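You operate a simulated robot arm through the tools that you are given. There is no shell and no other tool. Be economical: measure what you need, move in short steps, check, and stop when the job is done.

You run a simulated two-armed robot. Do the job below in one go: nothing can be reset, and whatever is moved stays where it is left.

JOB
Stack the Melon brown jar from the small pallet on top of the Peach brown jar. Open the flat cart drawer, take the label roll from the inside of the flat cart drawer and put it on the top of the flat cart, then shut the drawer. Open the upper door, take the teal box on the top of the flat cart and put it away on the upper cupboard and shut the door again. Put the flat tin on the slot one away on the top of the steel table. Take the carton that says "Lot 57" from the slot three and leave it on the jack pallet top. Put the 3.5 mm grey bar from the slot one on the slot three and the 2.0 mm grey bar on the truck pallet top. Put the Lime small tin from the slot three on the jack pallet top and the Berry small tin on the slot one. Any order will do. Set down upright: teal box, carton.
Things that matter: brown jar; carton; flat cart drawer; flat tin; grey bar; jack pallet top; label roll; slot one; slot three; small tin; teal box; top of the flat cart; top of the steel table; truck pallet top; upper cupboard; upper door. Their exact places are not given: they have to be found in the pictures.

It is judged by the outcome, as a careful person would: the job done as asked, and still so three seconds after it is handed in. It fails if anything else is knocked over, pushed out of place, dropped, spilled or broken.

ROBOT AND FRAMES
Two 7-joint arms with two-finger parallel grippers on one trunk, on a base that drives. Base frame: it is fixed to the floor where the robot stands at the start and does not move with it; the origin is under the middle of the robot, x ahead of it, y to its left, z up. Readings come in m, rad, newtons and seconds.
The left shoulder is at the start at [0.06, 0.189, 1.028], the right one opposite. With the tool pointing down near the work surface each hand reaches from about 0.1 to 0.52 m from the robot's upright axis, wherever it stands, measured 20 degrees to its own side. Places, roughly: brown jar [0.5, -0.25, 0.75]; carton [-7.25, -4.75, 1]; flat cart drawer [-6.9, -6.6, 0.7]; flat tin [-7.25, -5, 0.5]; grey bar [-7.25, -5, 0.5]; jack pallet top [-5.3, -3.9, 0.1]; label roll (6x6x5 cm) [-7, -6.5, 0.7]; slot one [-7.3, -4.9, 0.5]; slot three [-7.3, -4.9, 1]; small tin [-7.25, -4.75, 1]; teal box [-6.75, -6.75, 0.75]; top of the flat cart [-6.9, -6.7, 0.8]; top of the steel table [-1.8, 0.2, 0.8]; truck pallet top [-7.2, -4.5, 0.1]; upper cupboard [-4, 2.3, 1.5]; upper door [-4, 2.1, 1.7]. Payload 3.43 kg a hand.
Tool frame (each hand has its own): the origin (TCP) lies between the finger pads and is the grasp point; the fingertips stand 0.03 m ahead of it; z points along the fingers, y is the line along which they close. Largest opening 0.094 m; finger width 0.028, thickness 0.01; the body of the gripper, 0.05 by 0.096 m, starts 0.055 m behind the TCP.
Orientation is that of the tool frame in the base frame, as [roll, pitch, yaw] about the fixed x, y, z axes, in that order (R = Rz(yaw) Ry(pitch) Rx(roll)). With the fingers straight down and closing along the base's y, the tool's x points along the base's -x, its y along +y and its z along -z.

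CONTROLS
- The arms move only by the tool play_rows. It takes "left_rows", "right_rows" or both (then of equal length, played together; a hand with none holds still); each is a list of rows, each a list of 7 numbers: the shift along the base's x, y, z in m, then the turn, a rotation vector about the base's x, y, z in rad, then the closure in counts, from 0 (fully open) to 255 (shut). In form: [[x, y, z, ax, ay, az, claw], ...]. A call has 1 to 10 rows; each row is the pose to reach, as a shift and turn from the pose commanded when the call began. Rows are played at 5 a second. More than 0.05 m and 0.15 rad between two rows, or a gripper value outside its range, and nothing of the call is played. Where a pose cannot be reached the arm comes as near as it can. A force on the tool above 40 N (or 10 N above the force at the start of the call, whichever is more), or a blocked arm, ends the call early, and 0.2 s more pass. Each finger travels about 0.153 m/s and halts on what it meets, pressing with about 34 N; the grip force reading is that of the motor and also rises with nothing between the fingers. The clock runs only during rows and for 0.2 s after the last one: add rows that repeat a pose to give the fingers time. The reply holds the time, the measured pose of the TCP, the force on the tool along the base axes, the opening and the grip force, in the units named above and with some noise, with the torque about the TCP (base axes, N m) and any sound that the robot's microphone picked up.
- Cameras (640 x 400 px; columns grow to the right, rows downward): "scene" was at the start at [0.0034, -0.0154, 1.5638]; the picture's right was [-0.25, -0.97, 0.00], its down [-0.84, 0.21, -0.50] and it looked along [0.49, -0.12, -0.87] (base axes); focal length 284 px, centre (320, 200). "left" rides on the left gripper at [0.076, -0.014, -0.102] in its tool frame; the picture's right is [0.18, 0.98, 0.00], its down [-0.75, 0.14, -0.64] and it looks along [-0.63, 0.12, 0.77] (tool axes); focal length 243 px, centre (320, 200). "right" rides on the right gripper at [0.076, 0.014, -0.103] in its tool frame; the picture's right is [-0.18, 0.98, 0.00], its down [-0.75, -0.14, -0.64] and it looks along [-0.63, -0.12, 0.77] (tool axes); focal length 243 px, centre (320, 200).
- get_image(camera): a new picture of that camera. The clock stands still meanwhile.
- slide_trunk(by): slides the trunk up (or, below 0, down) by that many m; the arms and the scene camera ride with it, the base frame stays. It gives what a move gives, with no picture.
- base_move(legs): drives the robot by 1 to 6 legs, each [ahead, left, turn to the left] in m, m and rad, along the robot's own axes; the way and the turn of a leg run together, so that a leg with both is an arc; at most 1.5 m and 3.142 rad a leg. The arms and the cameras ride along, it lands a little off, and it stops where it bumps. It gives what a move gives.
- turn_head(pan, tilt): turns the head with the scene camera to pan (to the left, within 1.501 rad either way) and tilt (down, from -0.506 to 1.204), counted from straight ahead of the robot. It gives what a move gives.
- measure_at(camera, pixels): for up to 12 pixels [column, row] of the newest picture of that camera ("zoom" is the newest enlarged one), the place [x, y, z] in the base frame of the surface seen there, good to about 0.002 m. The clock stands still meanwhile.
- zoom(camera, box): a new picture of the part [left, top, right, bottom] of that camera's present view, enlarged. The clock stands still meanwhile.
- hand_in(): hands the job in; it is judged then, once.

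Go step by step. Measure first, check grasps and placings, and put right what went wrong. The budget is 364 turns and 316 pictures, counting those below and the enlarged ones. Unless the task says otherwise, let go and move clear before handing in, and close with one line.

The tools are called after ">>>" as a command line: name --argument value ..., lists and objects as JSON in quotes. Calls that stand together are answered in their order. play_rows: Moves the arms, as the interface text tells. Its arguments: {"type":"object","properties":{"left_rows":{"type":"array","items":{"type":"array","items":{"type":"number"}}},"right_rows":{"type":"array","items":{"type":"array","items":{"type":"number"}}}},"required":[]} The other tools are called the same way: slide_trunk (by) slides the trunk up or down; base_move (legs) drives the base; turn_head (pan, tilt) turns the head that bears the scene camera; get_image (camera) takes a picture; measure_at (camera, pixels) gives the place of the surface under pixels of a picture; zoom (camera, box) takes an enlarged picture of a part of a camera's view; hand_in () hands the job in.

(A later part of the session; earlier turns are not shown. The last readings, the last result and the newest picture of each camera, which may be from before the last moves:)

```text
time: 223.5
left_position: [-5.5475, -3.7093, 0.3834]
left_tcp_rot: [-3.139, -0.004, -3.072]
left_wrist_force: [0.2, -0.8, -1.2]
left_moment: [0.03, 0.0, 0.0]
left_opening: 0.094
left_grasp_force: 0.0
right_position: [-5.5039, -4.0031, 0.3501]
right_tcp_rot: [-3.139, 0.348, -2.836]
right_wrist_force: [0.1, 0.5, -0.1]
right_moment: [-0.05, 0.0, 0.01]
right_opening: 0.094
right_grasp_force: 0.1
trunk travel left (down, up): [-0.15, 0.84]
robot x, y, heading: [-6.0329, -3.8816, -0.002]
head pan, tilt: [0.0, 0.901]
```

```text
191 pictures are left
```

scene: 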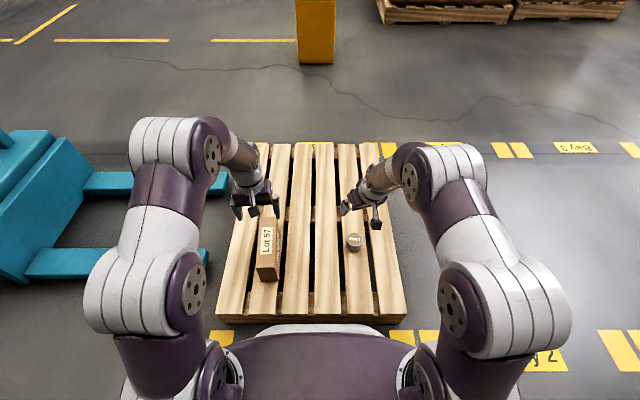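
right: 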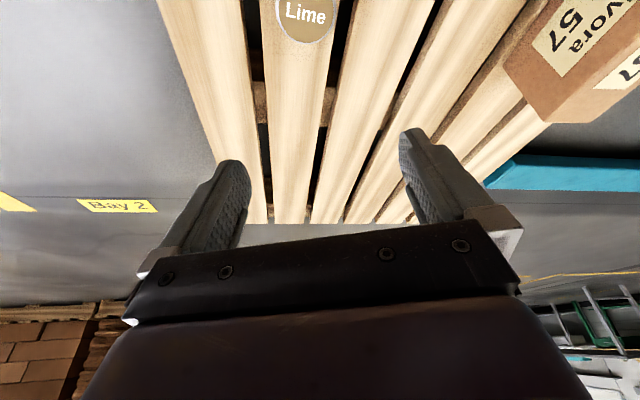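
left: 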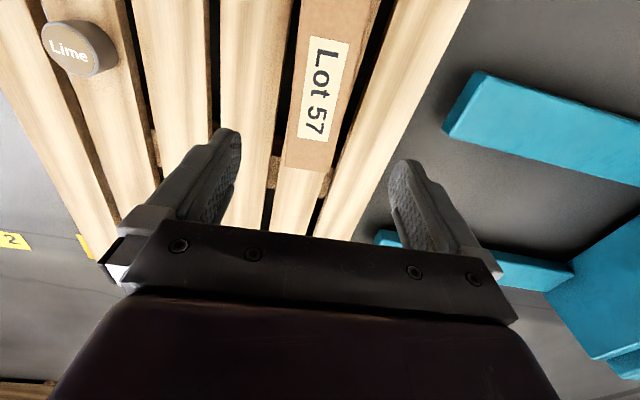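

Both placed upright. I straighten the hands, back off, raise the trunk and head for the flat cart.

>>> play_rows --left_rows '[[-0.03, 0, 0.03, 0, 0, -0.02, 0], [-0.07, 0, 0.05, 0, 0, -0.04, 0], [-0.11, 0, 0.07, 0, 0, -0.06, 0], [-0.15, 0, 0.09, 0, 0, -0.0686, 0], [-0.19, 0, 0.1, 0, 0, -0.0686, 0]]' --right_rows '[[-0.03, 0, 0.03, -0.0133, 0.0868, -0.0751, 0], [-0.07, 0.0, 0.05, -0.0266, 0.1737, -0.1502, 0], [-0.11, 0.0, 0.07, -0.0398, 0.2605, -0.2253, 0], [-0.15, 0, 0.09, -0.0531, 0.3473, -0.3004, 0], [-0.19, 0, 0.1, -0.0531, 0.3473, -0.3004, 0]]'

>>> base_move --legs '[[-0.33, 0, 0], [0, -1.0, 0]]'

>>> slide_trunk --by 0.4

>>> turn_head --pan -1.4 --tilt 0.5

>>> get_image --camera "scene"

```text
time: 224.7
left_position: [-5.7402, -3.7087, 0.4854]
left_tcp_rot: [-3.139, -0.004, 3.139]
left_wrist_force: [0.4, 0.3, -0.1]
left_moment: [0.01, 0.05, 0.02]
left_opening: 0.094
left_grasp_force: 0.2
right_position: [-5.6924, -4.0025, 0.4511]
right_tcp_rot: [-3.141, -0.001, 3.141]
right_wrist_force: [1.2, -0.5, -0.8]
right_moment: [0.06, 0.02, 0.01]
right_opening: 0.0941
right_grasp_force: 0.1
trunk travel left (down, up): [-0.15, 0.84]
robot x, y, heading: [-6.0304, -3.8847, 0.0]
head pan, tilt: [0.0, 0.901]
```

```text
time: 231.7
left_position: [-6.0703, -4.719, 0.4845]
left_tcp_rot: [-3.139, -0.001, 3.142]
left_wrist_force: [-0.1, -0.3, 0.0]
left_moment: [0.01, 0.0, -0.01]
left_opening: 0.0942
left_grasp_force: 0.1
right_position: [-6.0239, -5.0122, 0.4506]
right_tcp_rot: [-3.14, 0.001, -3.141]
right_wrist_force: [0.1, 1.2, -0.6]
right_moment: [0.0, 0.01, -0.02]
right_opening: 0.0941
right_grasp_force: 0.1
trunk travel left (down, up): [-0.15, 0.84]
robot x, y, heading: [-6.3613, -4.8897, 0.003]
head pan, tilt: [0.0, 0.901]
```

```text
time: 235.5
left_position: [-6.0707, -4.7189, 0.8846]
left_tcp_rot: [-3.141, -0.002, 3.14]
left_wrist_force: [0.6, 0.1, -0.3]
left_moment: [0.01, 0.02, -0.02]
left_opening: 0.094
left_grasp_force: 0.1
right_position: [-6.0241, -5.0129, 0.8502]
right_tcp_rot: [-3.14, 0.0, -3.141]
right_wrist_force: [0.0, 0.3, 0.8]
right_moment: [0.02, 0.01, -0.01]
right_opening: 0.0939
right_grasp_force: 0.0
trunk travel left (down, up): [-0.55, 0.44]
robot x, y, heading: [-6.3643, -4.8886, -0.002]
head pan, tilt: [0.0, 0.901]
```

```text
time: 237.0
left_position: [-6.0711, -4.7176, 0.884]
left_tcp_rot: [-3.139, 0.0, 3.14]
left_wrist_force: [0.0, -0.2, -0.5]
left_moment: [0.0, 0.01, 0.01]
left_opening: 0.0938
left_grasp_force: 0.1
right_position: [-6.0236, -5.013, 0.8513]
right_tcp_rot: [-3.14, 0.001, -3.141]
right_wrist_force: [0.1, -0.3, 0.1]
right_moment: [0.0, 0.0, -0.02]
right_opening: 0.0941
right_grasp_force: 0.1
trunk travel left (down, up): [-0.55, 0.44]
robot x, y, heading: [-6.3639, -4.8907, 0.003]
head pan, tilt: [-1.4, 0.499]
```

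```text
190 pictures are left
```

scene: 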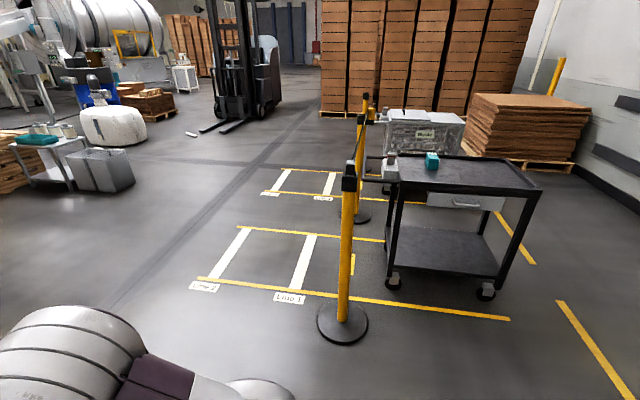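

The cart is at right with its drawer front (465,203) facing me; stanchions to its left. Measure.

>>> measure_at --camera "scene" --pixels '[[465, 204], [410, 185], [540, 187], [497, 165], [410, 155], [432, 160], [390, 175], [342, 325], [347, 180], [393, 283], [487, 290], [460, 200]]'

>>> zoom --camera "scene" --box '[330, 130, 560, 310]'

```text
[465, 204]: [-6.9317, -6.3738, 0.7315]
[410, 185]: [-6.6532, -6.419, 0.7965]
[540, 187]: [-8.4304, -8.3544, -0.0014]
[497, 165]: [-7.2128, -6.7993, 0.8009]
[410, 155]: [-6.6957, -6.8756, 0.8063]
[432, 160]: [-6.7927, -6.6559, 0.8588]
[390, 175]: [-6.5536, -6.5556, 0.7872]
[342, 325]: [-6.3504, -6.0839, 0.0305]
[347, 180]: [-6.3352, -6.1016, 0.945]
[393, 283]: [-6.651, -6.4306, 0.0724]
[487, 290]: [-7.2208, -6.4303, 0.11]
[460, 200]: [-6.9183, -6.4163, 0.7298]
```

```text
2.22 times, centred on (445, 220) of scene
```

zoom: 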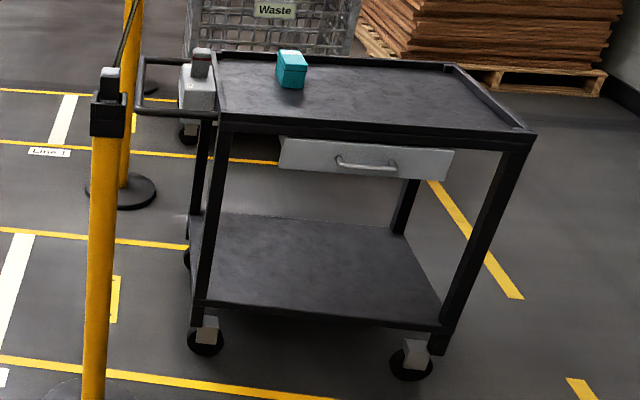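

Handle at about (−6.93,−6.374,0.7315), cart top z≈0.80, teal box (−6.79,−6.66). I turn to face −y and come around the stanchion to (−6.93,−5.65).

>>> slide_trunk --by 0.15

>>> base_move --legs '[[0, 0, -1.571], [0.35, 0, 0], [0.4, -0.57, 0]]'

>>> turn_head --pan 0.0 --tilt 0.7

>>> get_image --camera "scene"

```text
time: 238.8
left_position: [-6.071, -4.7193, 1.0342]
left_tcp_rot: [3.141, 0.0, 3.141]
left_wrist_force: [-0.8, 0.4, 0.4]
left_moment: [-0.03, 0.0, -0.01]
left_opening: 0.0942
left_grasp_force: 0.0
right_position: [-6.0241, -5.0119, 1.0001]
right_tcp_rot: [-3.139, 0.0, 3.141]
right_wrist_force: [1.1, 0.0, 0.2]
right_moment: [-0.02, 0.0, 0.02]
right_opening: 0.0939
right_grasp_force: 0.1
trunk travel left (down, up): [-0.7, 0.29]
robot x, y, heading: [-6.3617, -4.8906, 0.0]
head pan, tilt: [-1.4, 0.499]
```

```text
time: 248.3
left_position: [-6.7469, -5.9394, 1.0341]
left_tcp_rot: [-3.14, -0.001, 1.585]
left_wrist_force: [-0.5, -0.3, 0.2]
left_moment: [-0.03, -0.02, -0.01]
left_opening: 0.0939
left_grasp_force: 0.1
right_position: [-7.0407, -5.9904, 0.9996]
right_tcp_rot: [-3.14, -0.001, 1.587]
right_wrist_force: [-0.1, 0.2, 0.0]
right_moment: [0.04, 0.01, 0.01]
right_opening: 0.0937
right_grasp_force: 0.2
trunk travel left (down, up): [-0.7, 0.29]
robot x, y, heading: [-6.9216, -5.6466, -1.551]
head pan, tilt: [-1.4, 0.499]
```

```text
time: 249.8
left_position: [-6.7464, -5.9385, 1.0343]
left_tcp_rot: [-3.139, -0.002, 1.583]
left_wrist_force: [0.1, 1.0, 0.7]
left_moment: [-0.04, -0.04, 0.01]
left_opening: 0.0937
left_grasp_force: 0.0
right_position: [-7.0395, -5.9895, 1.0019]
right_tcp_rot: [-3.139, -0.001, 1.588]
right_wrist_force: [0.1, -0.7, -0.3]
right_moment: [0.01, -0.03, -0.01]
right_opening: 0.0942
right_grasp_force: 0.0
trunk travel left (down, up): [-0.7, 0.29]
robot x, y, heading: [-6.9218, -5.6496, -1.559]
head pan, tilt: [0.0, 0.7]
```

```text
188 pictures are left
```

scene: 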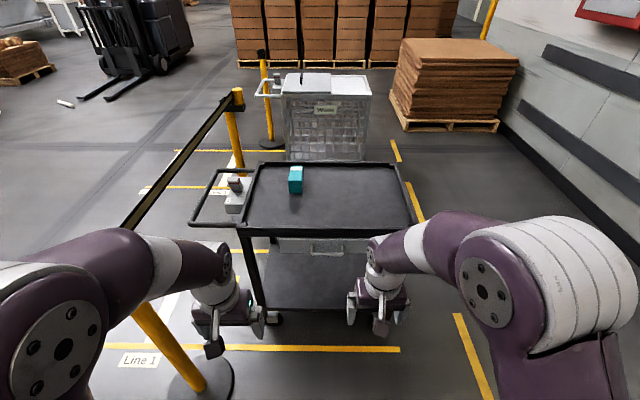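

Facing the cart. Zoom on the drawer handle and the teal box.

>>> zoom --camera "scene" --box '[230, 150, 430, 275]'

>>> measure_at --camera "zoom" --pixels '[[330, 305], [270, 302], [320, 292], [160, 295], [430, 300], [100, 250], [580, 240], [300, 265], [215, 80], [215, 115], [205, 125], [232, 125]]'

```text
3.20 times, centred on (330, 212) of scene
```

zoom: 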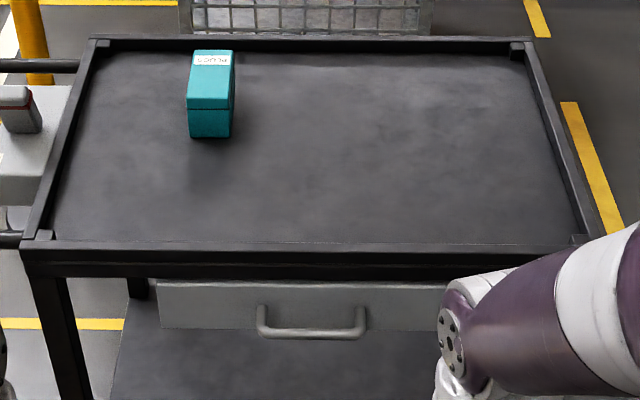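

```text
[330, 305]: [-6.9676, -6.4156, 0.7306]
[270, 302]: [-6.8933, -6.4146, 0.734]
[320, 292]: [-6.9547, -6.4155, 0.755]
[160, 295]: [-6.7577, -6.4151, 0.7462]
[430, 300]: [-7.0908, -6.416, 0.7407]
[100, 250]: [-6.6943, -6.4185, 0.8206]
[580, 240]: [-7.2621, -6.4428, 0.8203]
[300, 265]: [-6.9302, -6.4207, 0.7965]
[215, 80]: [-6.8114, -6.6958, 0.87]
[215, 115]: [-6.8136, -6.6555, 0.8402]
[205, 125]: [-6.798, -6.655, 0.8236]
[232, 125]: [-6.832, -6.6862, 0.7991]
```

>>> zoom --camera "scene" --box '[290, 230, 360, 265]'

>>> measure_at --camera "zoom" --pixels '[[200, 210], [320, 218], [450, 215], [200, 160], [490, 190], [320, 190], [320, 170], [320, 60], [320, 225]]'

```text
9.14 times, centred on (325, 248) of scene
```

zoom: 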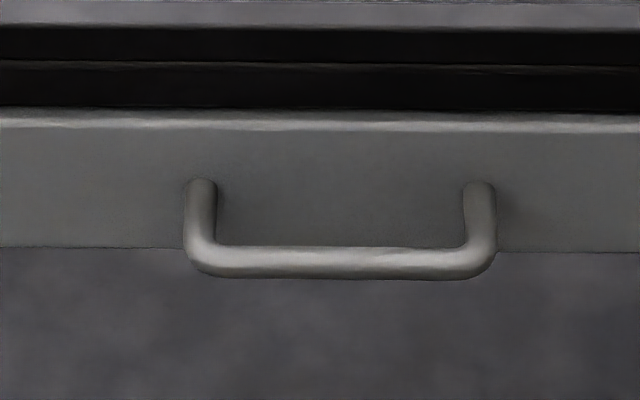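

```text
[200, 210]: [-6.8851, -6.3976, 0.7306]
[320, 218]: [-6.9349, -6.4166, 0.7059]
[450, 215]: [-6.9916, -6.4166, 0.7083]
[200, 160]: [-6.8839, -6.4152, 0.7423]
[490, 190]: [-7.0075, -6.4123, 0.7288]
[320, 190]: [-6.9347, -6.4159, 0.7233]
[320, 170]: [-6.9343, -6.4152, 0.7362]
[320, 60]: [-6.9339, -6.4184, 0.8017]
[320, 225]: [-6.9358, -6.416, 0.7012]
```

Handle: bar x −6.885…−7.005, y≈−6.374, z≈0.731; rim top 0.82. I'll drive ahead 0.23 and, with the right hand yawed 90° and tilted slightly, pinch the bar. First drive and begin turning the hand.

>>> base_move --legs '[[0.23, 0, -0.012]]'

>>> play_rows --right_rows '[[0, 0, 0, 0, 0, 0.148, 163], [0, 0, 0, 0, 0, 0.296, 163], [0, 0, 0, 0, 0, 0.444, 163], [0, 0, 0, 0, 0, 0.592, 163], [0, 0, 0, 0, 0, 0.74, 163], [0, 0, 0, 0, 0, 0.888, 163], [0, 0, 0, 0, 0, 1.036, 163], [0, 0, 0, 0, 0, 1.184, 163], [0, 0, 0, 0, 0, 1.332, 163], [0, 0, 0, 0, 0, 1.48, 163]]'

>>> get_image --camera "scene"

```text
time: 251.6
left_position: [-6.7478, -6.1717, 1.035]
left_tcp_rot: [-3.139, -0.001, 1.571]
left_wrist_force: [0.4, 0.1, -1.2]
left_moment: [0.02, 0.0, 0.03]
left_opening: 0.094
left_grasp_force: 0.1
right_position: [-7.0425, -6.2194, 1.0]
right_tcp_rot: [-3.14, -0.002, 1.573]
right_wrist_force: [0.3, -0.8, 0.3]
right_moment: [0.01, -0.01, -0.05]
right_opening: 0.0943
right_grasp_force: 0.1
trunk travel left (down, up): [-0.7, 0.29]
robot x, y, heading: [-6.9233, -5.8792, -1.571]
head pan, tilt: [0.0, 0.7]
```

```text
time: 253.8
left_position: [-6.7489, -6.1711, 1.034]
left_tcp_rot: [-3.141, -0.002, 1.57]
left_wrist_force: [-0.4, -0.6, -0.9]
left_moment: [-0.01, 0.02, -0.04]
left_opening: 0.0941
left_grasp_force: 0.1
right_position: [-7.0423, -6.219, 1.0004]
right_tcp_rot: [-3.141, 0.001, 3.056]
right_wrist_force: [0.4, -0.2, 0.3]
right_moment: [0.01, 0.03, 0.01]
right_opening: 0.034
right_grasp_force: 0.1
trunk travel left (down, up): [-0.7, 0.29]
robot x, y, heading: [-6.9231, -5.8819, -1.571]
head pan, tilt: [0.0, 0.7]
```

```text
185 pictures are left
```

scene: 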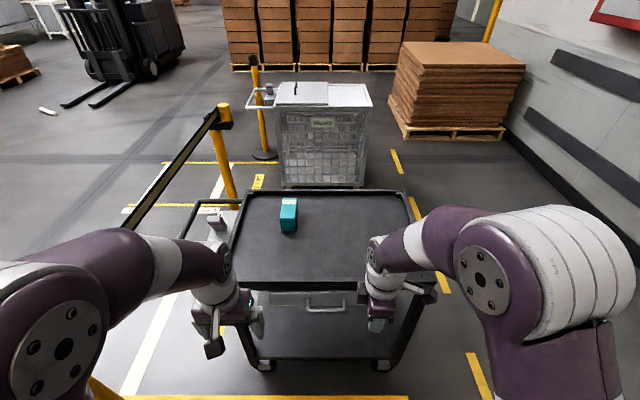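

>>> play_rows --right_rows '[[0.03, -0.03, -0.01, -0.08, 0.003, 0.03, 163], [0.06, -0.07, -0.03, -0.16, 0.007, 0.06, 163], [0.09, -0.1, -0.05, -0.25, 0.0107, 0.0853, 163], [0.097, -0.13, -0.08, -0.25, 0.0107, 0.0853, 163], [0.097, -0.151, -0.12, -0.25, 0.0107, 0.0853, 163], [0.097, -0.151, -0.14, -0.25, 0.0107, 0.0853, 163], [0.097, -0.151, -0.14, -0.25, 0.0107, 0.0853, 163]]'

>>> get_image --camera "right"

>>> zoom --camera "scene" --box '[230, 180, 430, 340]'

```text
refused: row 2 steps farther than a row can; nothing moved
```

```text
184 pictures are left
```

right: 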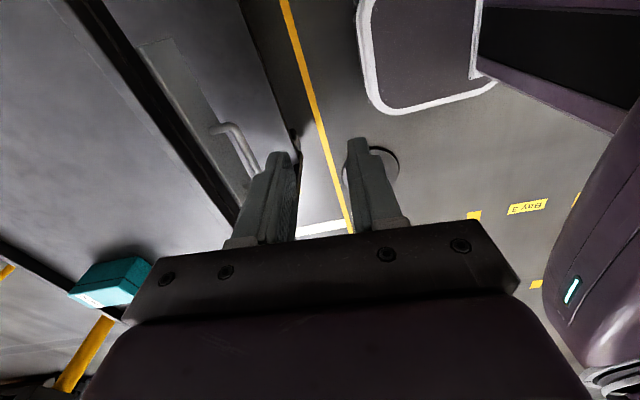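

```text
2.50 times, centred on (330, 260) of scene
```

zoom: 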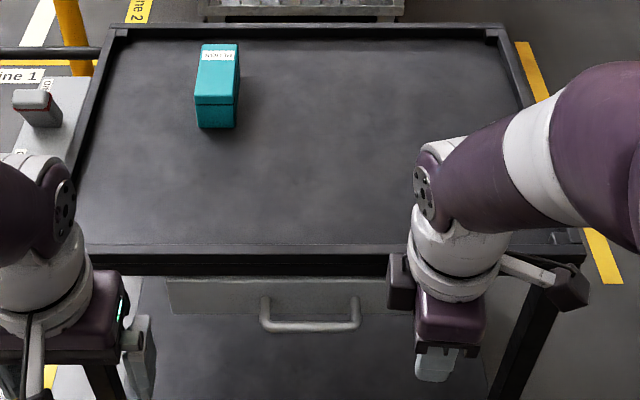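

>>> play_rows --right_rows '[[0.025, -0.025, -0.01, -0.08, 0.003, 0.03, 163], [0.05, -0.055, -0.03, -0.16, 0.007, 0.06, 163], [0.075, -0.085, -0.05, -0.25, 0.0107, 0.0853, 163], [0.097, -0.115, -0.075, -0.25, 0.0107, 0.0853, 163], [0.097, -0.145, -0.105, -0.25, 0.0107, 0.0853, 163], [0.097, -0.151, -0.14, -0.25, 0.0107, 0.0853, 163], [0.097, -0.151, -0.14, -0.25, 0.0107, 0.0853, 163]]'

>>> get_image --camera "right"

>>> zoom --camera "scene" --box '[230, 180, 430, 340]'

```text
time: 255.3
left_position: [-6.7484, -6.1714, 1.0347]
left_tcp_rot: [-3.141, -0.002, 1.571]
left_wrist_force: [0.3, -0.2, -0.4]
left_moment: [0.0, -0.03, 0.03]
left_opening: 0.0942
left_grasp_force: 0.0
right_position: [-6.9454, -6.3685, 0.8606]
right_tcp_rot: [-2.888, 0.001, 3.137]
right_wrist_force: [-0.2, 1.0, 0.3]
right_moment: [0.02, 0.03, 0.0]
right_opening: 0.034
right_grasp_force: 0.0
trunk travel left (down, up): [-0.7, 0.29]
robot x, y, heading: [-6.9235, -5.881, -1.568]
head pan, tilt: [0.0, 0.7]
```

```text
182 pictures are left
```

right: 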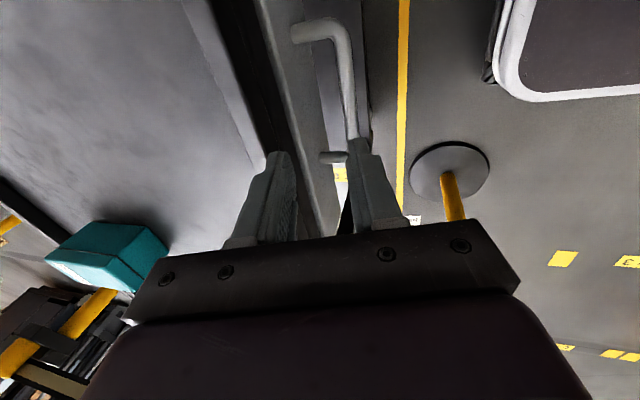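

```text
2.50 times, centred on (330, 260) of scene
```

zoom: 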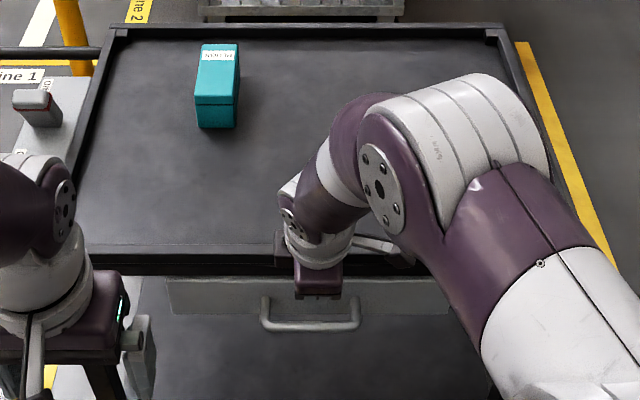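

>>> measure_at --camera "right" --pixels '[[345, 60], [350, 100], [352, 125], [310, 30], [335, 157], [325, 100], [270, 140]]'

```text
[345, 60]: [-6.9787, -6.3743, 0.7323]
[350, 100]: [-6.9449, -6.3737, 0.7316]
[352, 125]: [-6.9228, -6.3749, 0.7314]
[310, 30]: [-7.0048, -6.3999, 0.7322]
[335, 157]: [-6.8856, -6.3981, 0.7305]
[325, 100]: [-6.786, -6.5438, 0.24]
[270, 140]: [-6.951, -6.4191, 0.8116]
```

Bar confirmed at y −6.374, z 0.732. Descend 0.11 with y −3 mm.

>>> play_rows --right_rows '[[0, -0.001, -0.03, 0, 0, 0, 163], [0, -0.003, -0.06, 0, 0, 0, 163], [0, -0.004, -0.085, 0, 0, 0, 163], [0, -0.004, -0.105, 0, 0, 0, 163], [0, -0.004, -0.111, 0, 0, 0, 163], [0, -0.004, -0.111, 0, 0, 0, 163]]'

>>> get_image --camera "right"

```text
time: 256.8
left_position: [-6.7493, -6.1716, 1.0341]
left_tcp_rot: [-3.139, -0.002, 1.572]
left_wrist_force: [0.7, -0.7, 0.1]
left_moment: [-0.02, 0.0, 0.0]
left_opening: 0.0942
left_grasp_force: 0.1
right_position: [-6.9458, -6.374, 0.7485]
right_tcp_rot: [-2.889, 0.0, 3.139]
right_wrist_force: [0.0, -0.4, 0.4]
right_moment: [0.01, 0.0, -0.01]
right_opening: 0.034
right_grasp_force: 0.0
trunk travel left (down, up): [-0.7, 0.29]
robot x, y, heading: [-6.9228, -5.8808, -1.57]
head pan, tilt: [0.0, 0.7]
```

```text
180 pictures are left
```

right: 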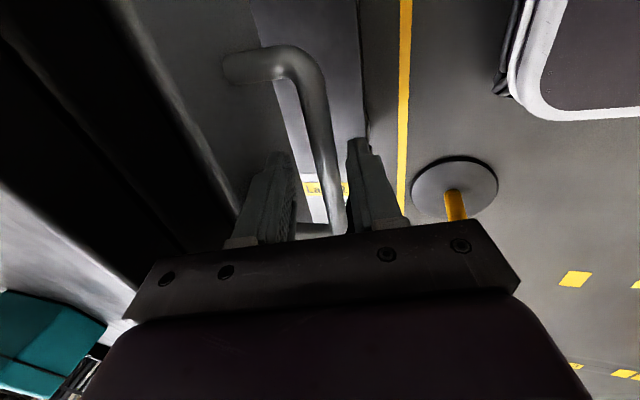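

The bar is between the fingers. Close and start pulling with the arm.

>>> play_rows --right_rows '[[0, 0, 0, 0, 0, 0, 255], [0, 0, 0, 0, 0, 0, 255], [0, 0.01, 0, 0, 0, 0, 255], [0, 0.03, 0, 0, 0, 0, 255], [0, 0.05, 0, 0, 0, 0, 255], [0, 0.05, 0, 0, 0, 0, 255]]'

>>> get_image --camera "right"

```text
time: 258.1
left_position: [-6.7488, -6.1739, 1.0347]
left_tcp_rot: [-3.14, -0.007, 1.57]
left_wrist_force: [0.2, 0.2, 0.9]
left_moment: [-0.02, 0.03, 0.0]
left_opening: 0.0945
left_grasp_force: 0.1
right_position: [-6.9459, -6.3245, 0.748]
right_tcp_rot: [-2.895, 0.0, 3.139]
right_wrist_force: [-3.8, 2.0, -29.9]
right_moment: [0.18, 0.41, 1.22]
right_opening: 0.0136
right_grasp_force: 44.8
trunk travel left (down, up): [-0.7, 0.29]
robot x, y, heading: [-6.9273, -5.8764, -1.569]
head pan, tilt: [0.0, 0.7]
```

```text
179 pictures are left
```

right: 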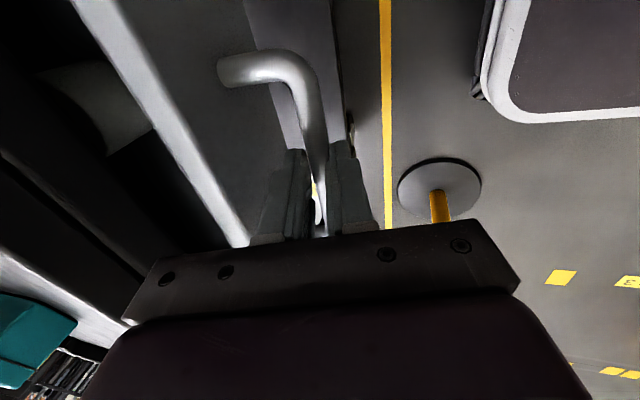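

The drawer is sliding. Pull further by driving back 0.2.

>>> base_move --legs '[[-0.2, 0, 0]]'

>>> get_image --camera "scene"

```text
time: 259.8
left_position: [-6.7504, -5.973, 1.0351]
left_tcp_rot: [-3.141, -0.004, 1.571]
left_wrist_force: [-0.6, -0.3, 0.6]
left_moment: [0.0, 0.01, 0.03]
left_opening: 0.094
left_grasp_force: 0.0
right_position: [-6.9472, -6.1257, 0.7488]
right_tcp_rot: [-2.89, 0.0, 3.14]
right_wrist_force: [-8.6, -0.2, -25.6]
right_moment: [0.15, 0.74, 1.09]
right_opening: 0.0138
right_grasp_force: 44.9
trunk travel left (down, up): [-0.7, 0.29]
robot x, y, heading: [-6.9194, -5.6793, -1.57]
head pan, tilt: [0.0, 0.7]
```

```text
178 pictures are left
```

scene: 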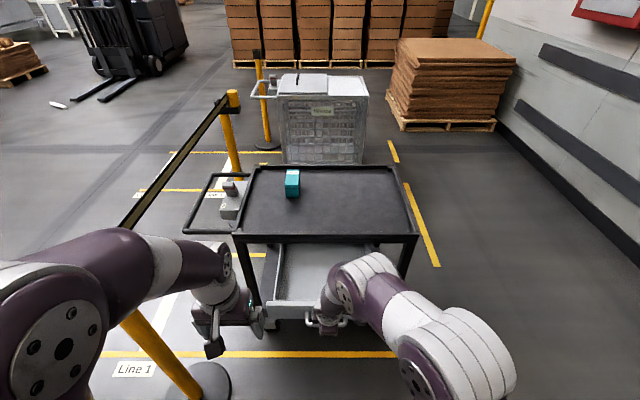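

The drawer is open ~0.25 m. Release the handle and rise, then look inside.

>>> play_rows --right_rows '[[0, 0, 0, 0, 0, 0, 163], [0, 0, 0, 0, 0, 0, 163], [0, 0, 0.03, 0, 0, 0, 163], [0, 0.01, 0.07, 0, 0, 0, 163], [0, 0.03, 0.11, 0, 0, 0, 163], [-0.02, 0.05, 0.15, 0, 0, 0, 163], [-0.05, 0.07, 0.18, 0, 0, 0, 163], [-0.08, 0.07, 0.21, 0, 0, 0, 163]]'

>>> zoom --camera "scene" --box '[230, 200, 430, 340]'

>>> get_image --camera "right"

```text
time: 261.6
left_position: [-6.7489, -5.9726, 1.035]
left_tcp_rot: [-3.141, -0.003, 1.571]
left_wrist_force: [-0.1, -0.6, -0.6]
left_moment: [0.0, 0.0, -0.02]
left_opening: 0.0941
left_grasp_force: 0.0
right_position: [-7.0252, -6.0544, 0.9589]
right_tcp_rot: [-2.887, 0.0, 3.141]
right_wrist_force: [0.5, 0.1, -0.7]
right_moment: [0.0, -0.02, -0.01]
right_opening: 0.0339
right_grasp_force: 0.1
trunk travel left (down, up): [-0.7, 0.29]
robot x, y, heading: [-6.9237, -5.6815, -1.573]
head pan, tilt: [0.0, 0.7]
```

```text
2.86 times, centred on (330, 270) of scene
```

zoom: 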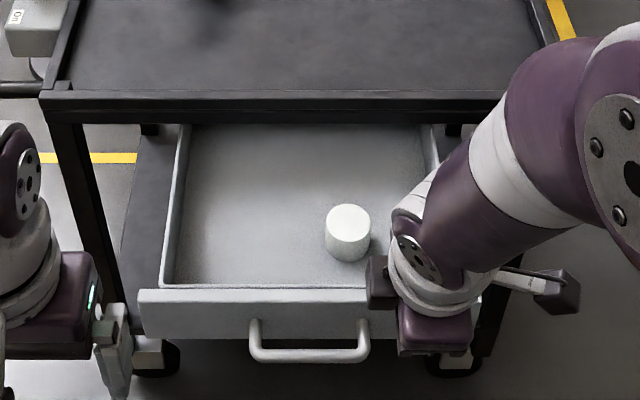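

```text
176 pictures are left
```

right: 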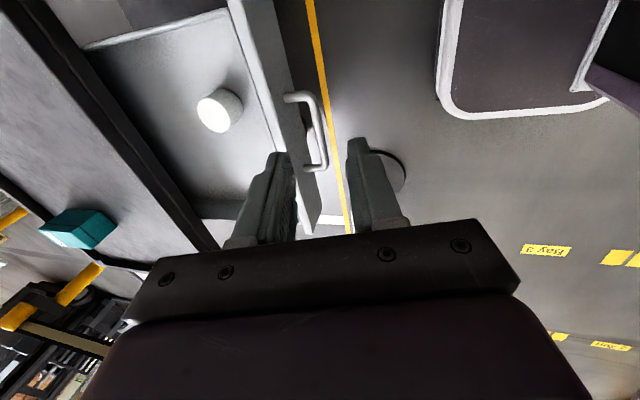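

The white roll is visible in the drawer (348,232 in the zoom). Measure it.

>>> zoom --camera "scene" --box '[310, 255, 370, 305]'

>>> measure_at --camera "zoom" --pixels '[[265, 190], [205, 190], [315, 190], [265, 140], [265, 225], [265, 290], [150, 200], [400, 250], [300, 350], [430, 180]]'

```text
8.00 times, centred on (340, 280) of scene
```

zoom: 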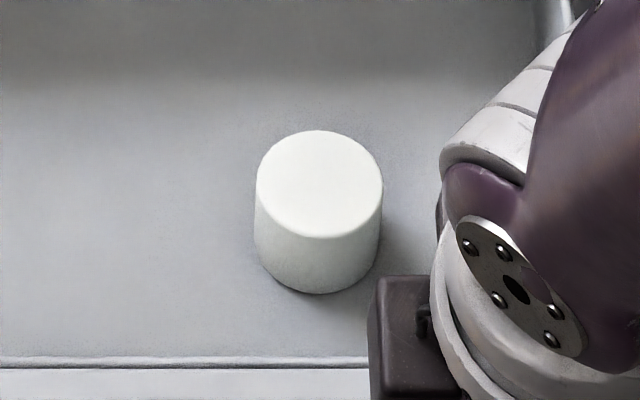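

```text
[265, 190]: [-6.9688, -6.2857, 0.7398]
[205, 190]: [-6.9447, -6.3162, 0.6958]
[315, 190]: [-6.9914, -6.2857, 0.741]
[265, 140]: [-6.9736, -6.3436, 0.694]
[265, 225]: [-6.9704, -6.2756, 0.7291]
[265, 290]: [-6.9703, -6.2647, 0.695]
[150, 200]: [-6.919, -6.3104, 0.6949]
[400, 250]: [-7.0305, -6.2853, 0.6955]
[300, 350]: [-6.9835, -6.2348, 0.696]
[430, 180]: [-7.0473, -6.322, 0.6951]
```

Roll: centre (−6.992,−6.286), floor 0.695, top 0.741. I'll take it with the left hand; the right moves aside. Drive 0.1 ahead first.

>>> base_move --legs '[[0.1, 0, 0]]'

>>> play_rows --right_rows '[[-0.03, 0.02, 0.01, 0, 0, 0, 163], [-0.06, 0.04, 0.02, 0, 0, 0, 163], [-0.09, 0.06, 0.03, 0, 0, 0, 163], [-0.12, 0.08, 0.04, 0, 0, 0, 163], [-0.14, 0.1, 0.05, 0, 0, 0, 163], [-0.14, 0.1, 0.05, 0, 0, 0, 163], [-0.14, 0.1, 0.05, 0, 0, 0, 163], [-0.14, 0.1, 0.05, 0, 0, 0, 163]]' --left_rows '[[0, 0, 0, 0, 0, 0, 0], [0, 0, 0, 0, 0, 0, 0], [-0.03, -0.03, 0, 0, 0, 0, 0], [-0.06, -0.06, -0.01, 0, 0, 0, 0], [-0.095, -0.09, -0.02, 0, 0, 0, 0], [-0.13, -0.12, -0.03, 0, 0, 0, 0], [-0.165, -0.15, -0.04, 0, 0, 0, 0], [-0.2, -0.18, -0.05, 0, 0, 0, 0]]'

>>> get_image --camera "left"

>>> get_image --camera "scene"

```text
time: 262.7
left_position: [-6.7483, -6.0724, 1.034]
left_tcp_rot: [-3.14, -0.003, 1.572]
left_wrist_force: [0.2, -0.4, 0.4]
left_moment: [0.03, -0.04, -0.02]
left_opening: 0.0937
left_grasp_force: 0.2
right_position: [-7.0243, -6.1551, 0.9593]
right_tcp_rot: [-2.887, 0.002, 3.138]
right_wrist_force: [-0.2, 0.1, 0.3]
right_moment: [0.06, 0.0, 0.0]
right_opening: 0.0339
right_grasp_force: 0.1
trunk travel left (down, up): [-0.7, 0.29]
robot x, y, heading: [-6.9246, -5.7821, -1.564]
head pan, tilt: [0.0, 0.7]
```

```text
time: 264.5
left_position: [-6.9502, -6.253, 0.9829]
left_tcp_rot: [-3.141, -0.003, 1.573]
left_wrist_force: [0.1, 0.3, 0.4]
left_moment: [0.04, 0.02, 0.02]
left_opening: 0.0941
left_grasp_force: 0.0
right_position: [-7.1647, -6.0541, 1.0082]
right_tcp_rot: [-2.891, 0.004, 3.138]
right_wrist_force: [-0.3, 0.0, -0.1]
right_moment: [0.02, 0.01, -0.01]
right_opening: 0.034
right_grasp_force: 0.0
trunk travel left (down, up): [-0.7, 0.29]
robot x, y, heading: [-6.9214, -5.7843, -1.572]
head pan, tilt: [0.0, 0.7]
```

```text
174 pictures are left
```

left: 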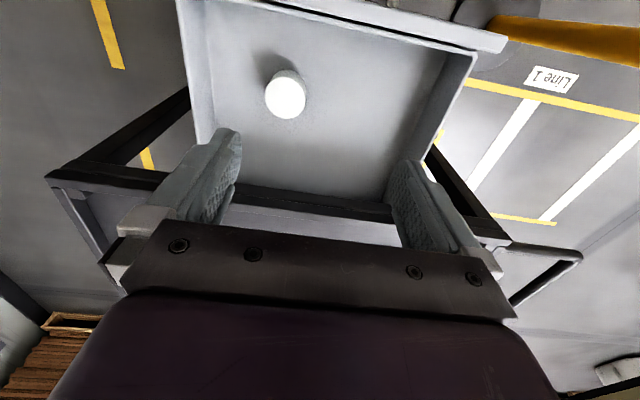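

```text
173 pictures are left
```

scene: 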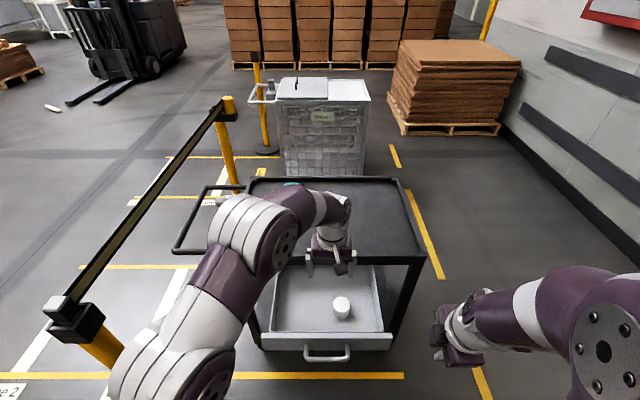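

>>> measure_at --camera "left" --pixels '[[288, 98], [268, 98], [304, 98], [288, 84], [286, 115]]'

```text
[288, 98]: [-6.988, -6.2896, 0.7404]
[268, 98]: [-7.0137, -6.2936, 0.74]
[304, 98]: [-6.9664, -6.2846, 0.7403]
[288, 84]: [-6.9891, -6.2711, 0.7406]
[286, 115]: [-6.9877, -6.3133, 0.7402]
```

Centre (−6.990,−6.291). Descend to z 0.73.

>>> play_rows --left_rows '[[-0.02, -0.02, -0.03, 0, 0, 0, 0], [-0.04, -0.038, -0.06, 0, 0, 0, 0], [-0.04, -0.038, -0.105, 0, 0, 0, 0], [-0.04, -0.038, -0.15, 0, 0, 0, 0], [-0.04, -0.038, -0.19, 0, 0, 0, 0], [-0.04, -0.038, -0.23, 0, 0, 0, 0], [-0.04, -0.038, -0.252, 0, 0, 0, 0], [-0.04, -0.038, -0.252, 0, 0, 0, 0]]'

>>> get_image --camera "left"

```text
time: 266.3
left_position: [-6.9887, -6.2895, 0.731]
left_tcp_rot: [-3.141, -0.002, 1.571]
left_wrist_force: [-1.3, 0.2, 0.3]
left_moment: [0.02, -0.02, 0.01]
left_opening: 0.094
left_grasp_force: 0.1
right_position: [-7.1644, -6.0534, 1.0093]
right_tcp_rot: [-2.889, 0.002, 3.137]
right_wrist_force: [-0.3, -0.1, 0.5]
right_moment: [0.0, -0.02, 0.0]
right_opening: 0.0338
right_grasp_force: 0.1
trunk travel left (down, up): [-0.7, 0.29]
robot x, y, heading: [-6.9252, -5.7802, -1.574]
head pan, tilt: [0.0, 0.7]
```

```text
172 pictures are left
```

left: 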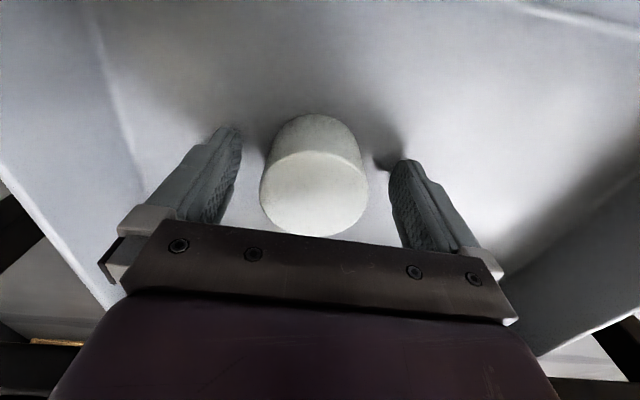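

Centred. Close and lift out, retracting left.

>>> play_rows --left_rows '[[0, 0, 0, 0, 0, 0, 255], [0, 0, 0, 0, 0, 0, 255], [0, 0, 0.02, 0, 0, 0, 255], [0, 0, 0.06, 0, 0, 0, 255], [0, 0, 0.1, 0, 0, 0, 255], [0, 0, 0.14, 0, 0, 0, 255], [0, 0, 0.18, 0, 0, 0, 255], [0.03, 0.02, 0.21, 0, 0, 0, 255], [0.07, 0.04, 0.22, 0, 0, 0, 255], [0.1, 0.06, 0.23, 0, 0, 0, 255]]'

>>> get_image --camera "left"

```text
time: 268.5
left_position: [-6.888, -6.2295, 0.962]
left_tcp_rot: [-3.141, -0.003, 1.569]
left_wrist_force: [0.1, -0.2, -1.8]
left_moment: [-0.02, 0.03, -0.01]
left_opening: 0.0556
left_grasp_force: 34.1
right_position: [-7.1637, -6.0546, 1.009]
right_tcp_rot: [-2.888, 0.0, 3.139]
right_wrist_force: [0.0, -0.9, 0.0]
right_moment: [-0.03, -0.03, 0.01]
right_opening: 0.0338
right_grasp_force: 0.0
trunk travel left (down, up): [-0.7, 0.29]
robot x, y, heading: [-6.9224, -5.7832, -1.568]
head pan, tilt: [0.0, 0.7]
```

```text
171 pictures are left
```

left: 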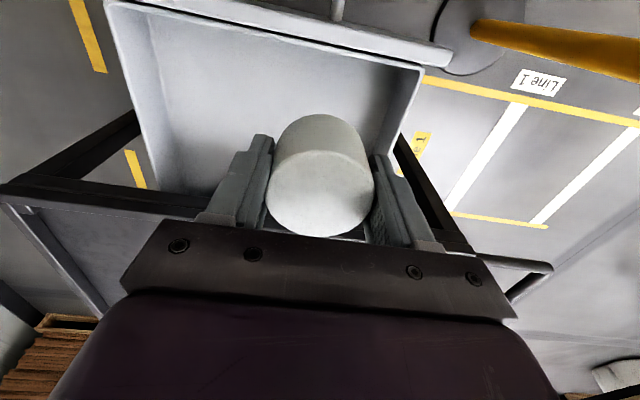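

Roll in hand (bottom 0.036 below TCP). Move the left hand clear, and bring the right hand (closed) in front of the handle to push the drawer shut.

>>> play_rows --left_rows '[[0.03, -0.03, 0, 0, 0, 0, 255], [0.06, -0.06, 0.01, 0, 0, 0, 255], [0.09, -0.09, 0.02, 0, 0, 0, 255], [0.1, -0.1, 0.02, 0, 0, 0, 255], [0.1, -0.1, 0.02, 0, 0, 0, 255], [0.1, -0.1, 0.02, 0, 0, 0, 255], [0.1, -0.1, 0.02, 0, 0, 0, 255], [0.1, -0.1, 0.02, 0, 0, 0, 255], [0.1, -0.1, 0.02, 0, 0, 0, 255], [0.1, -0.1, 0.02, 0, 0, 0, 255]]' --right_rows '[[0, 0, 0, 0, 0, 0, 255], [0, 0, 0, 0, 0, 0, 255], [0.04, -0.005, -0.02, 0, 0, 0, 255], [0.08, -0.01, -0.05, 0, 0, 0, 255], [0.12, -0.01, -0.08, 0, 0, 0, 255], [0.16, -0.01, -0.11, 0, 0, 0, 255], [0.19, -0.01, -0.14, 0, 0, 0, 255], [0.21, -0.01, -0.18, 0, 0, 0, 255], [0.21, -0.01, -0.22, 0, 0, 0, 255], [0.21, -0.01, -0.258, 0, 0, 0, 255]]'

>>> get_image --camera "right"

>>> get_image --camera "scene"

```text
refused: row 4 steps farther than a row can; nothing moved
```

```text
170 pictures are left
```

right: 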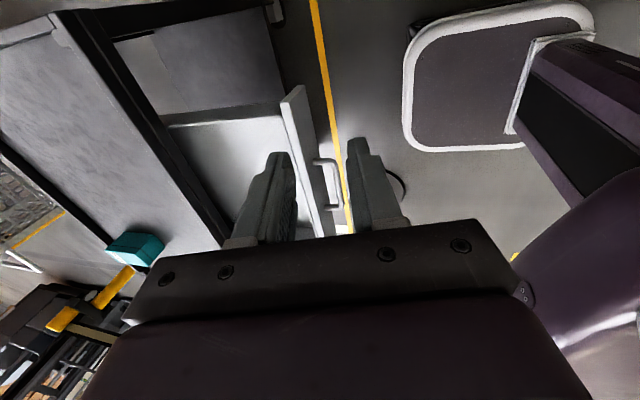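

```text
169 pictures are left
```

scene: 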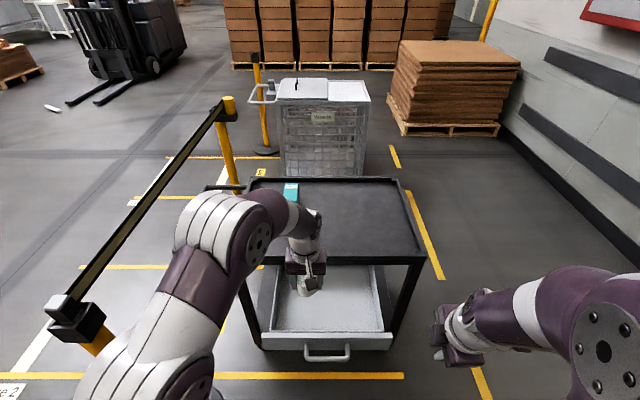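

>>> play_rows --left_rows '[[0.03, -0.03, 0, 0, 0, 0, 255], [0.06, -0.06, 0.01, 0, 0, 0, 255], [0.09, -0.09, 0.02, 0, 0, 0, 255], [0.1, -0.1, 0.02, 0, 0, 0, 255], [0.1, -0.1, 0.02, 0, 0, 0, 255], [0.1, -0.1, 0.02, 0, 0, 0, 255], [0.1, -0.1, 0.02, 0, 0, 0, 255], [0.1, -0.1, 0.02, 0, 0, 0, 255], [0.1, -0.1, 0.02, 0, 0, 0, 255], [0.1, -0.1, 0.02, 0, 0, 0, 255]]' --right_rows '[[0, 0, 0, 0, 0, 0, 255], [0.02, 0, -0.01, 0, 0, 0, 255], [0.055, -0.005, -0.03, 0, 0, 0, 255], [0.09, -0.01, -0.055, 0, 0, 0, 255], [0.125, -0.01, -0.08, 0, 0, 0, 255], [0.16, -0.01, -0.11, 0, 0, 0, 255], [0.19, -0.01, -0.145, 0, 0, 0, 255], [0.21, -0.01, -0.185, 0, 0, 0, 255], [0.21, -0.01, -0.225, 0, 0, 0, 255], [0.21, -0.01, -0.258, 0, 0, 0, 255]]'

>>> get_image --camera "right"

>>> get_image --camera "scene"

```text
time: 270.7
left_position: [-6.7885, -6.3317, 0.9823]
left_tcp_rot: [-3.141, -0.005, 1.572]
left_wrist_force: [-0.3, -0.3, -0.1]
left_moment: [0.04, 0.0, 0.0]
left_opening: 0.0557
left_grasp_force: 33.4
right_position: [-6.9543, -6.0654, 0.75]
right_tcp_rot: [-2.891, 0.0, 3.141]
right_wrist_force: [0.8, 0.1, 0.5]
right_moment: [-0.01, 0.05, -0.03]
right_opening: 0.0
right_grasp_force: 32.9
trunk travel left (down, up): [-0.7, 0.29]
robot x, y, heading: [-6.9249, -5.7783, -1.57]
head pan, tilt: [0.0, 0.7]
```

```text
168 pictures are left
```

right: 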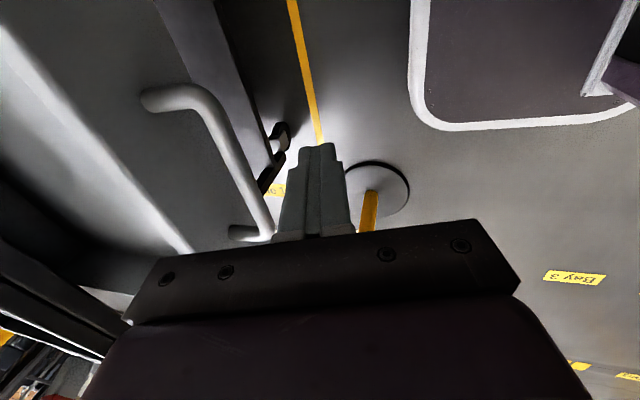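

```text
167 pictures are left
```

scene: 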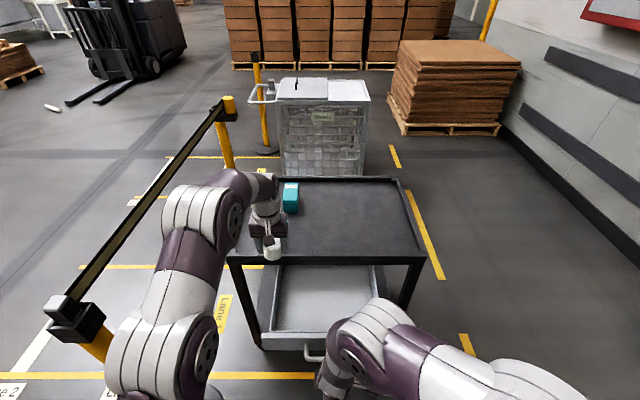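

Drive forward 0.26 m, pushing the drawer by its handle (the roll in the left hand travels above the tray).

>>> base_move --legs '[[0.13, 0, 0], [0.13, 0, 0]]'

>>> get_image --camera "scene"

>>> get_image --camera "right"

```text
time: 272.9
left_position: [-6.788, -6.5902, 0.9833]
left_tcp_rot: [-3.14, -0.002, 1.57]
left_wrist_force: [0.0, -0.4, -0.6]
left_moment: [0.01, -0.02, 0.04]
left_opening: 0.0554
left_grasp_force: 34.0
right_position: [-6.9541, -6.3271, 0.7503]
right_tcp_rot: [-2.889, 0.001, 3.141]
right_wrist_force: [-0.4, 0.8, -0.9]
right_moment: [0.03, -0.02, 0.02]
right_opening: 0.0
right_grasp_force: 33.1
trunk travel left (down, up): [-0.7, 0.29]
robot x, y, heading: [-6.9226, -6.0398, -1.566]
head pan, tilt: [0.0, 0.7]
```

```text
166 pictures are left
```

scene: 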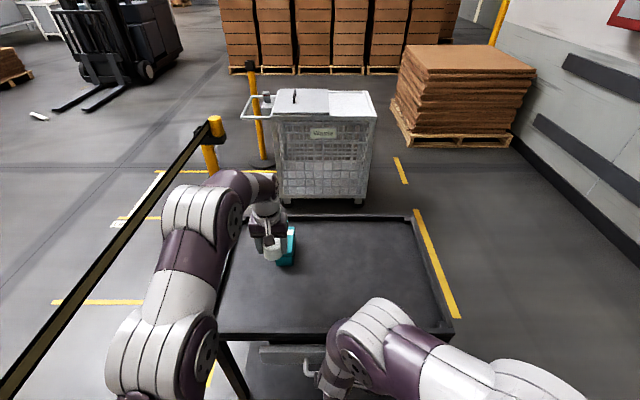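

```text
165 pictures are left
```

right: 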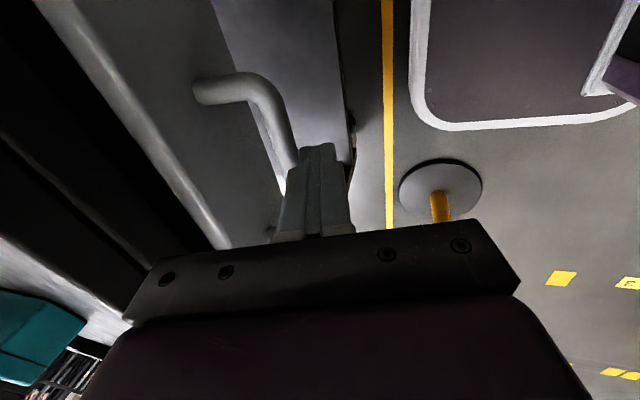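

Nearly closed. Finish the push with the right arm.

>>> play_rows --right_rows '[[0, -0.008, 0, 0, 0, 0, 255], [0, -0.016, 0, 0, 0, 0, 255], [0, -0.022, 0, 0, 0, 0, 255], [0, -0.027, 0, 0, 0, 0, 255], [0, -0.031, 0, 0, 0, 0, 255], [0, -0.034, 0, 0, 0, 0, 255]]'

>>> get_image --camera "right"

```text
time: 274.3
left_position: [-6.7859, -6.5875, 0.9852]
left_tcp_rot: [-3.139, 0.001, 1.569]
left_wrist_force: [0.0, 0.8, -1.5]
left_moment: [-0.03, 0.01, -0.03]
left_opening: 0.0552
left_grasp_force: 34.2
right_position: [-6.9541, -6.3547, 0.7499]
right_tcp_rot: [-2.892, -0.001, 3.141]
right_wrist_force: [6.8, 29.3, 6.8]
right_moment: [0.69, -0.19, 0.36]
right_opening: 0.0
right_grasp_force: 33.1
trunk travel left (down, up): [-0.7, 0.29]
robot x, y, heading: [-6.926, -6.0357, -1.568]
head pan, tilt: [0.0, 0.7]
```

```text
164 pictures are left
```

right: 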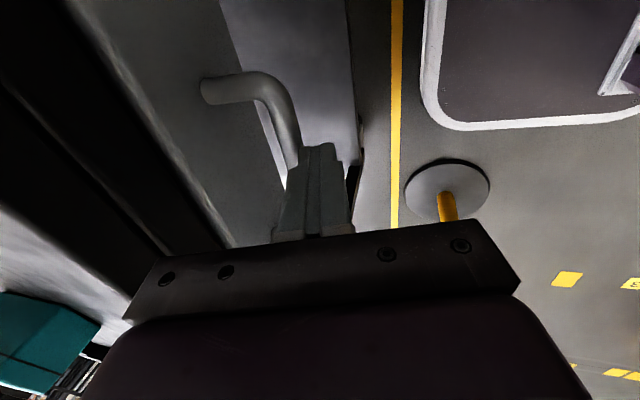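

Firm stop at the expected closed position (29 N). Verify drawer face y and withdraw the right hand.

>>> measure_at --camera "right" --pixels '[[215, 130], [185, 60], [255, 90]]'

>>> play_rows --right_rows '[[0, 0.03, 0, 0, 0, 0, 255], [0, 0.06, 0.02, 0, 0, 0, 255], [-0.02, 0.09, 0.05, 0, 0, 0, 255], [-0.05, 0.1, 0.09, 0, 0, 0, 200], [-0.08, 0.1, 0.13, 0, 0, 0, 100], [-0.1, 0.1, 0.17, 0, 0, 0, 0], [-0.12, 0.1, 0.21, 0, 0, 0, 0], [-0.14, 0.1, 0.25, 0, 0, 0, 0]]'

>>> get_image --camera "left"

>>> get_image --camera "scene"

```text
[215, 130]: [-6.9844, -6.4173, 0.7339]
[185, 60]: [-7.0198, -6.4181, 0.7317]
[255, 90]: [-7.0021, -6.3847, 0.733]
```

```text
refused: row 4 steps farther than a row can; nothing moved
```

```text
163 pictures are left
```

left: 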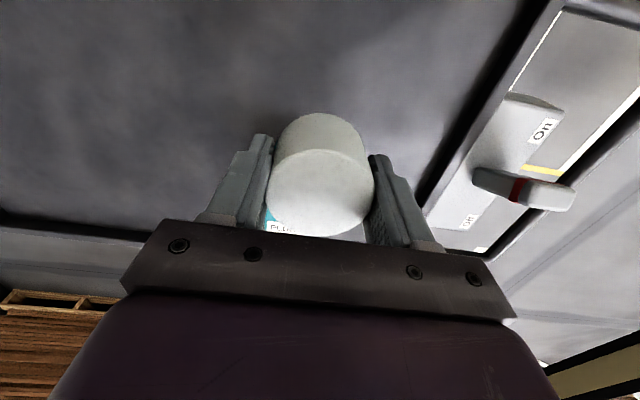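

```text
162 pictures are left
```

scene: 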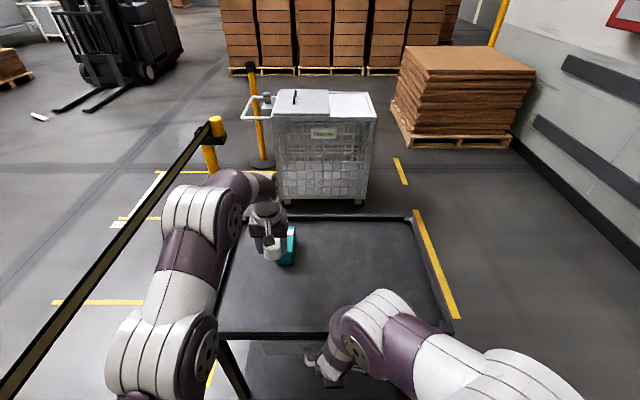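

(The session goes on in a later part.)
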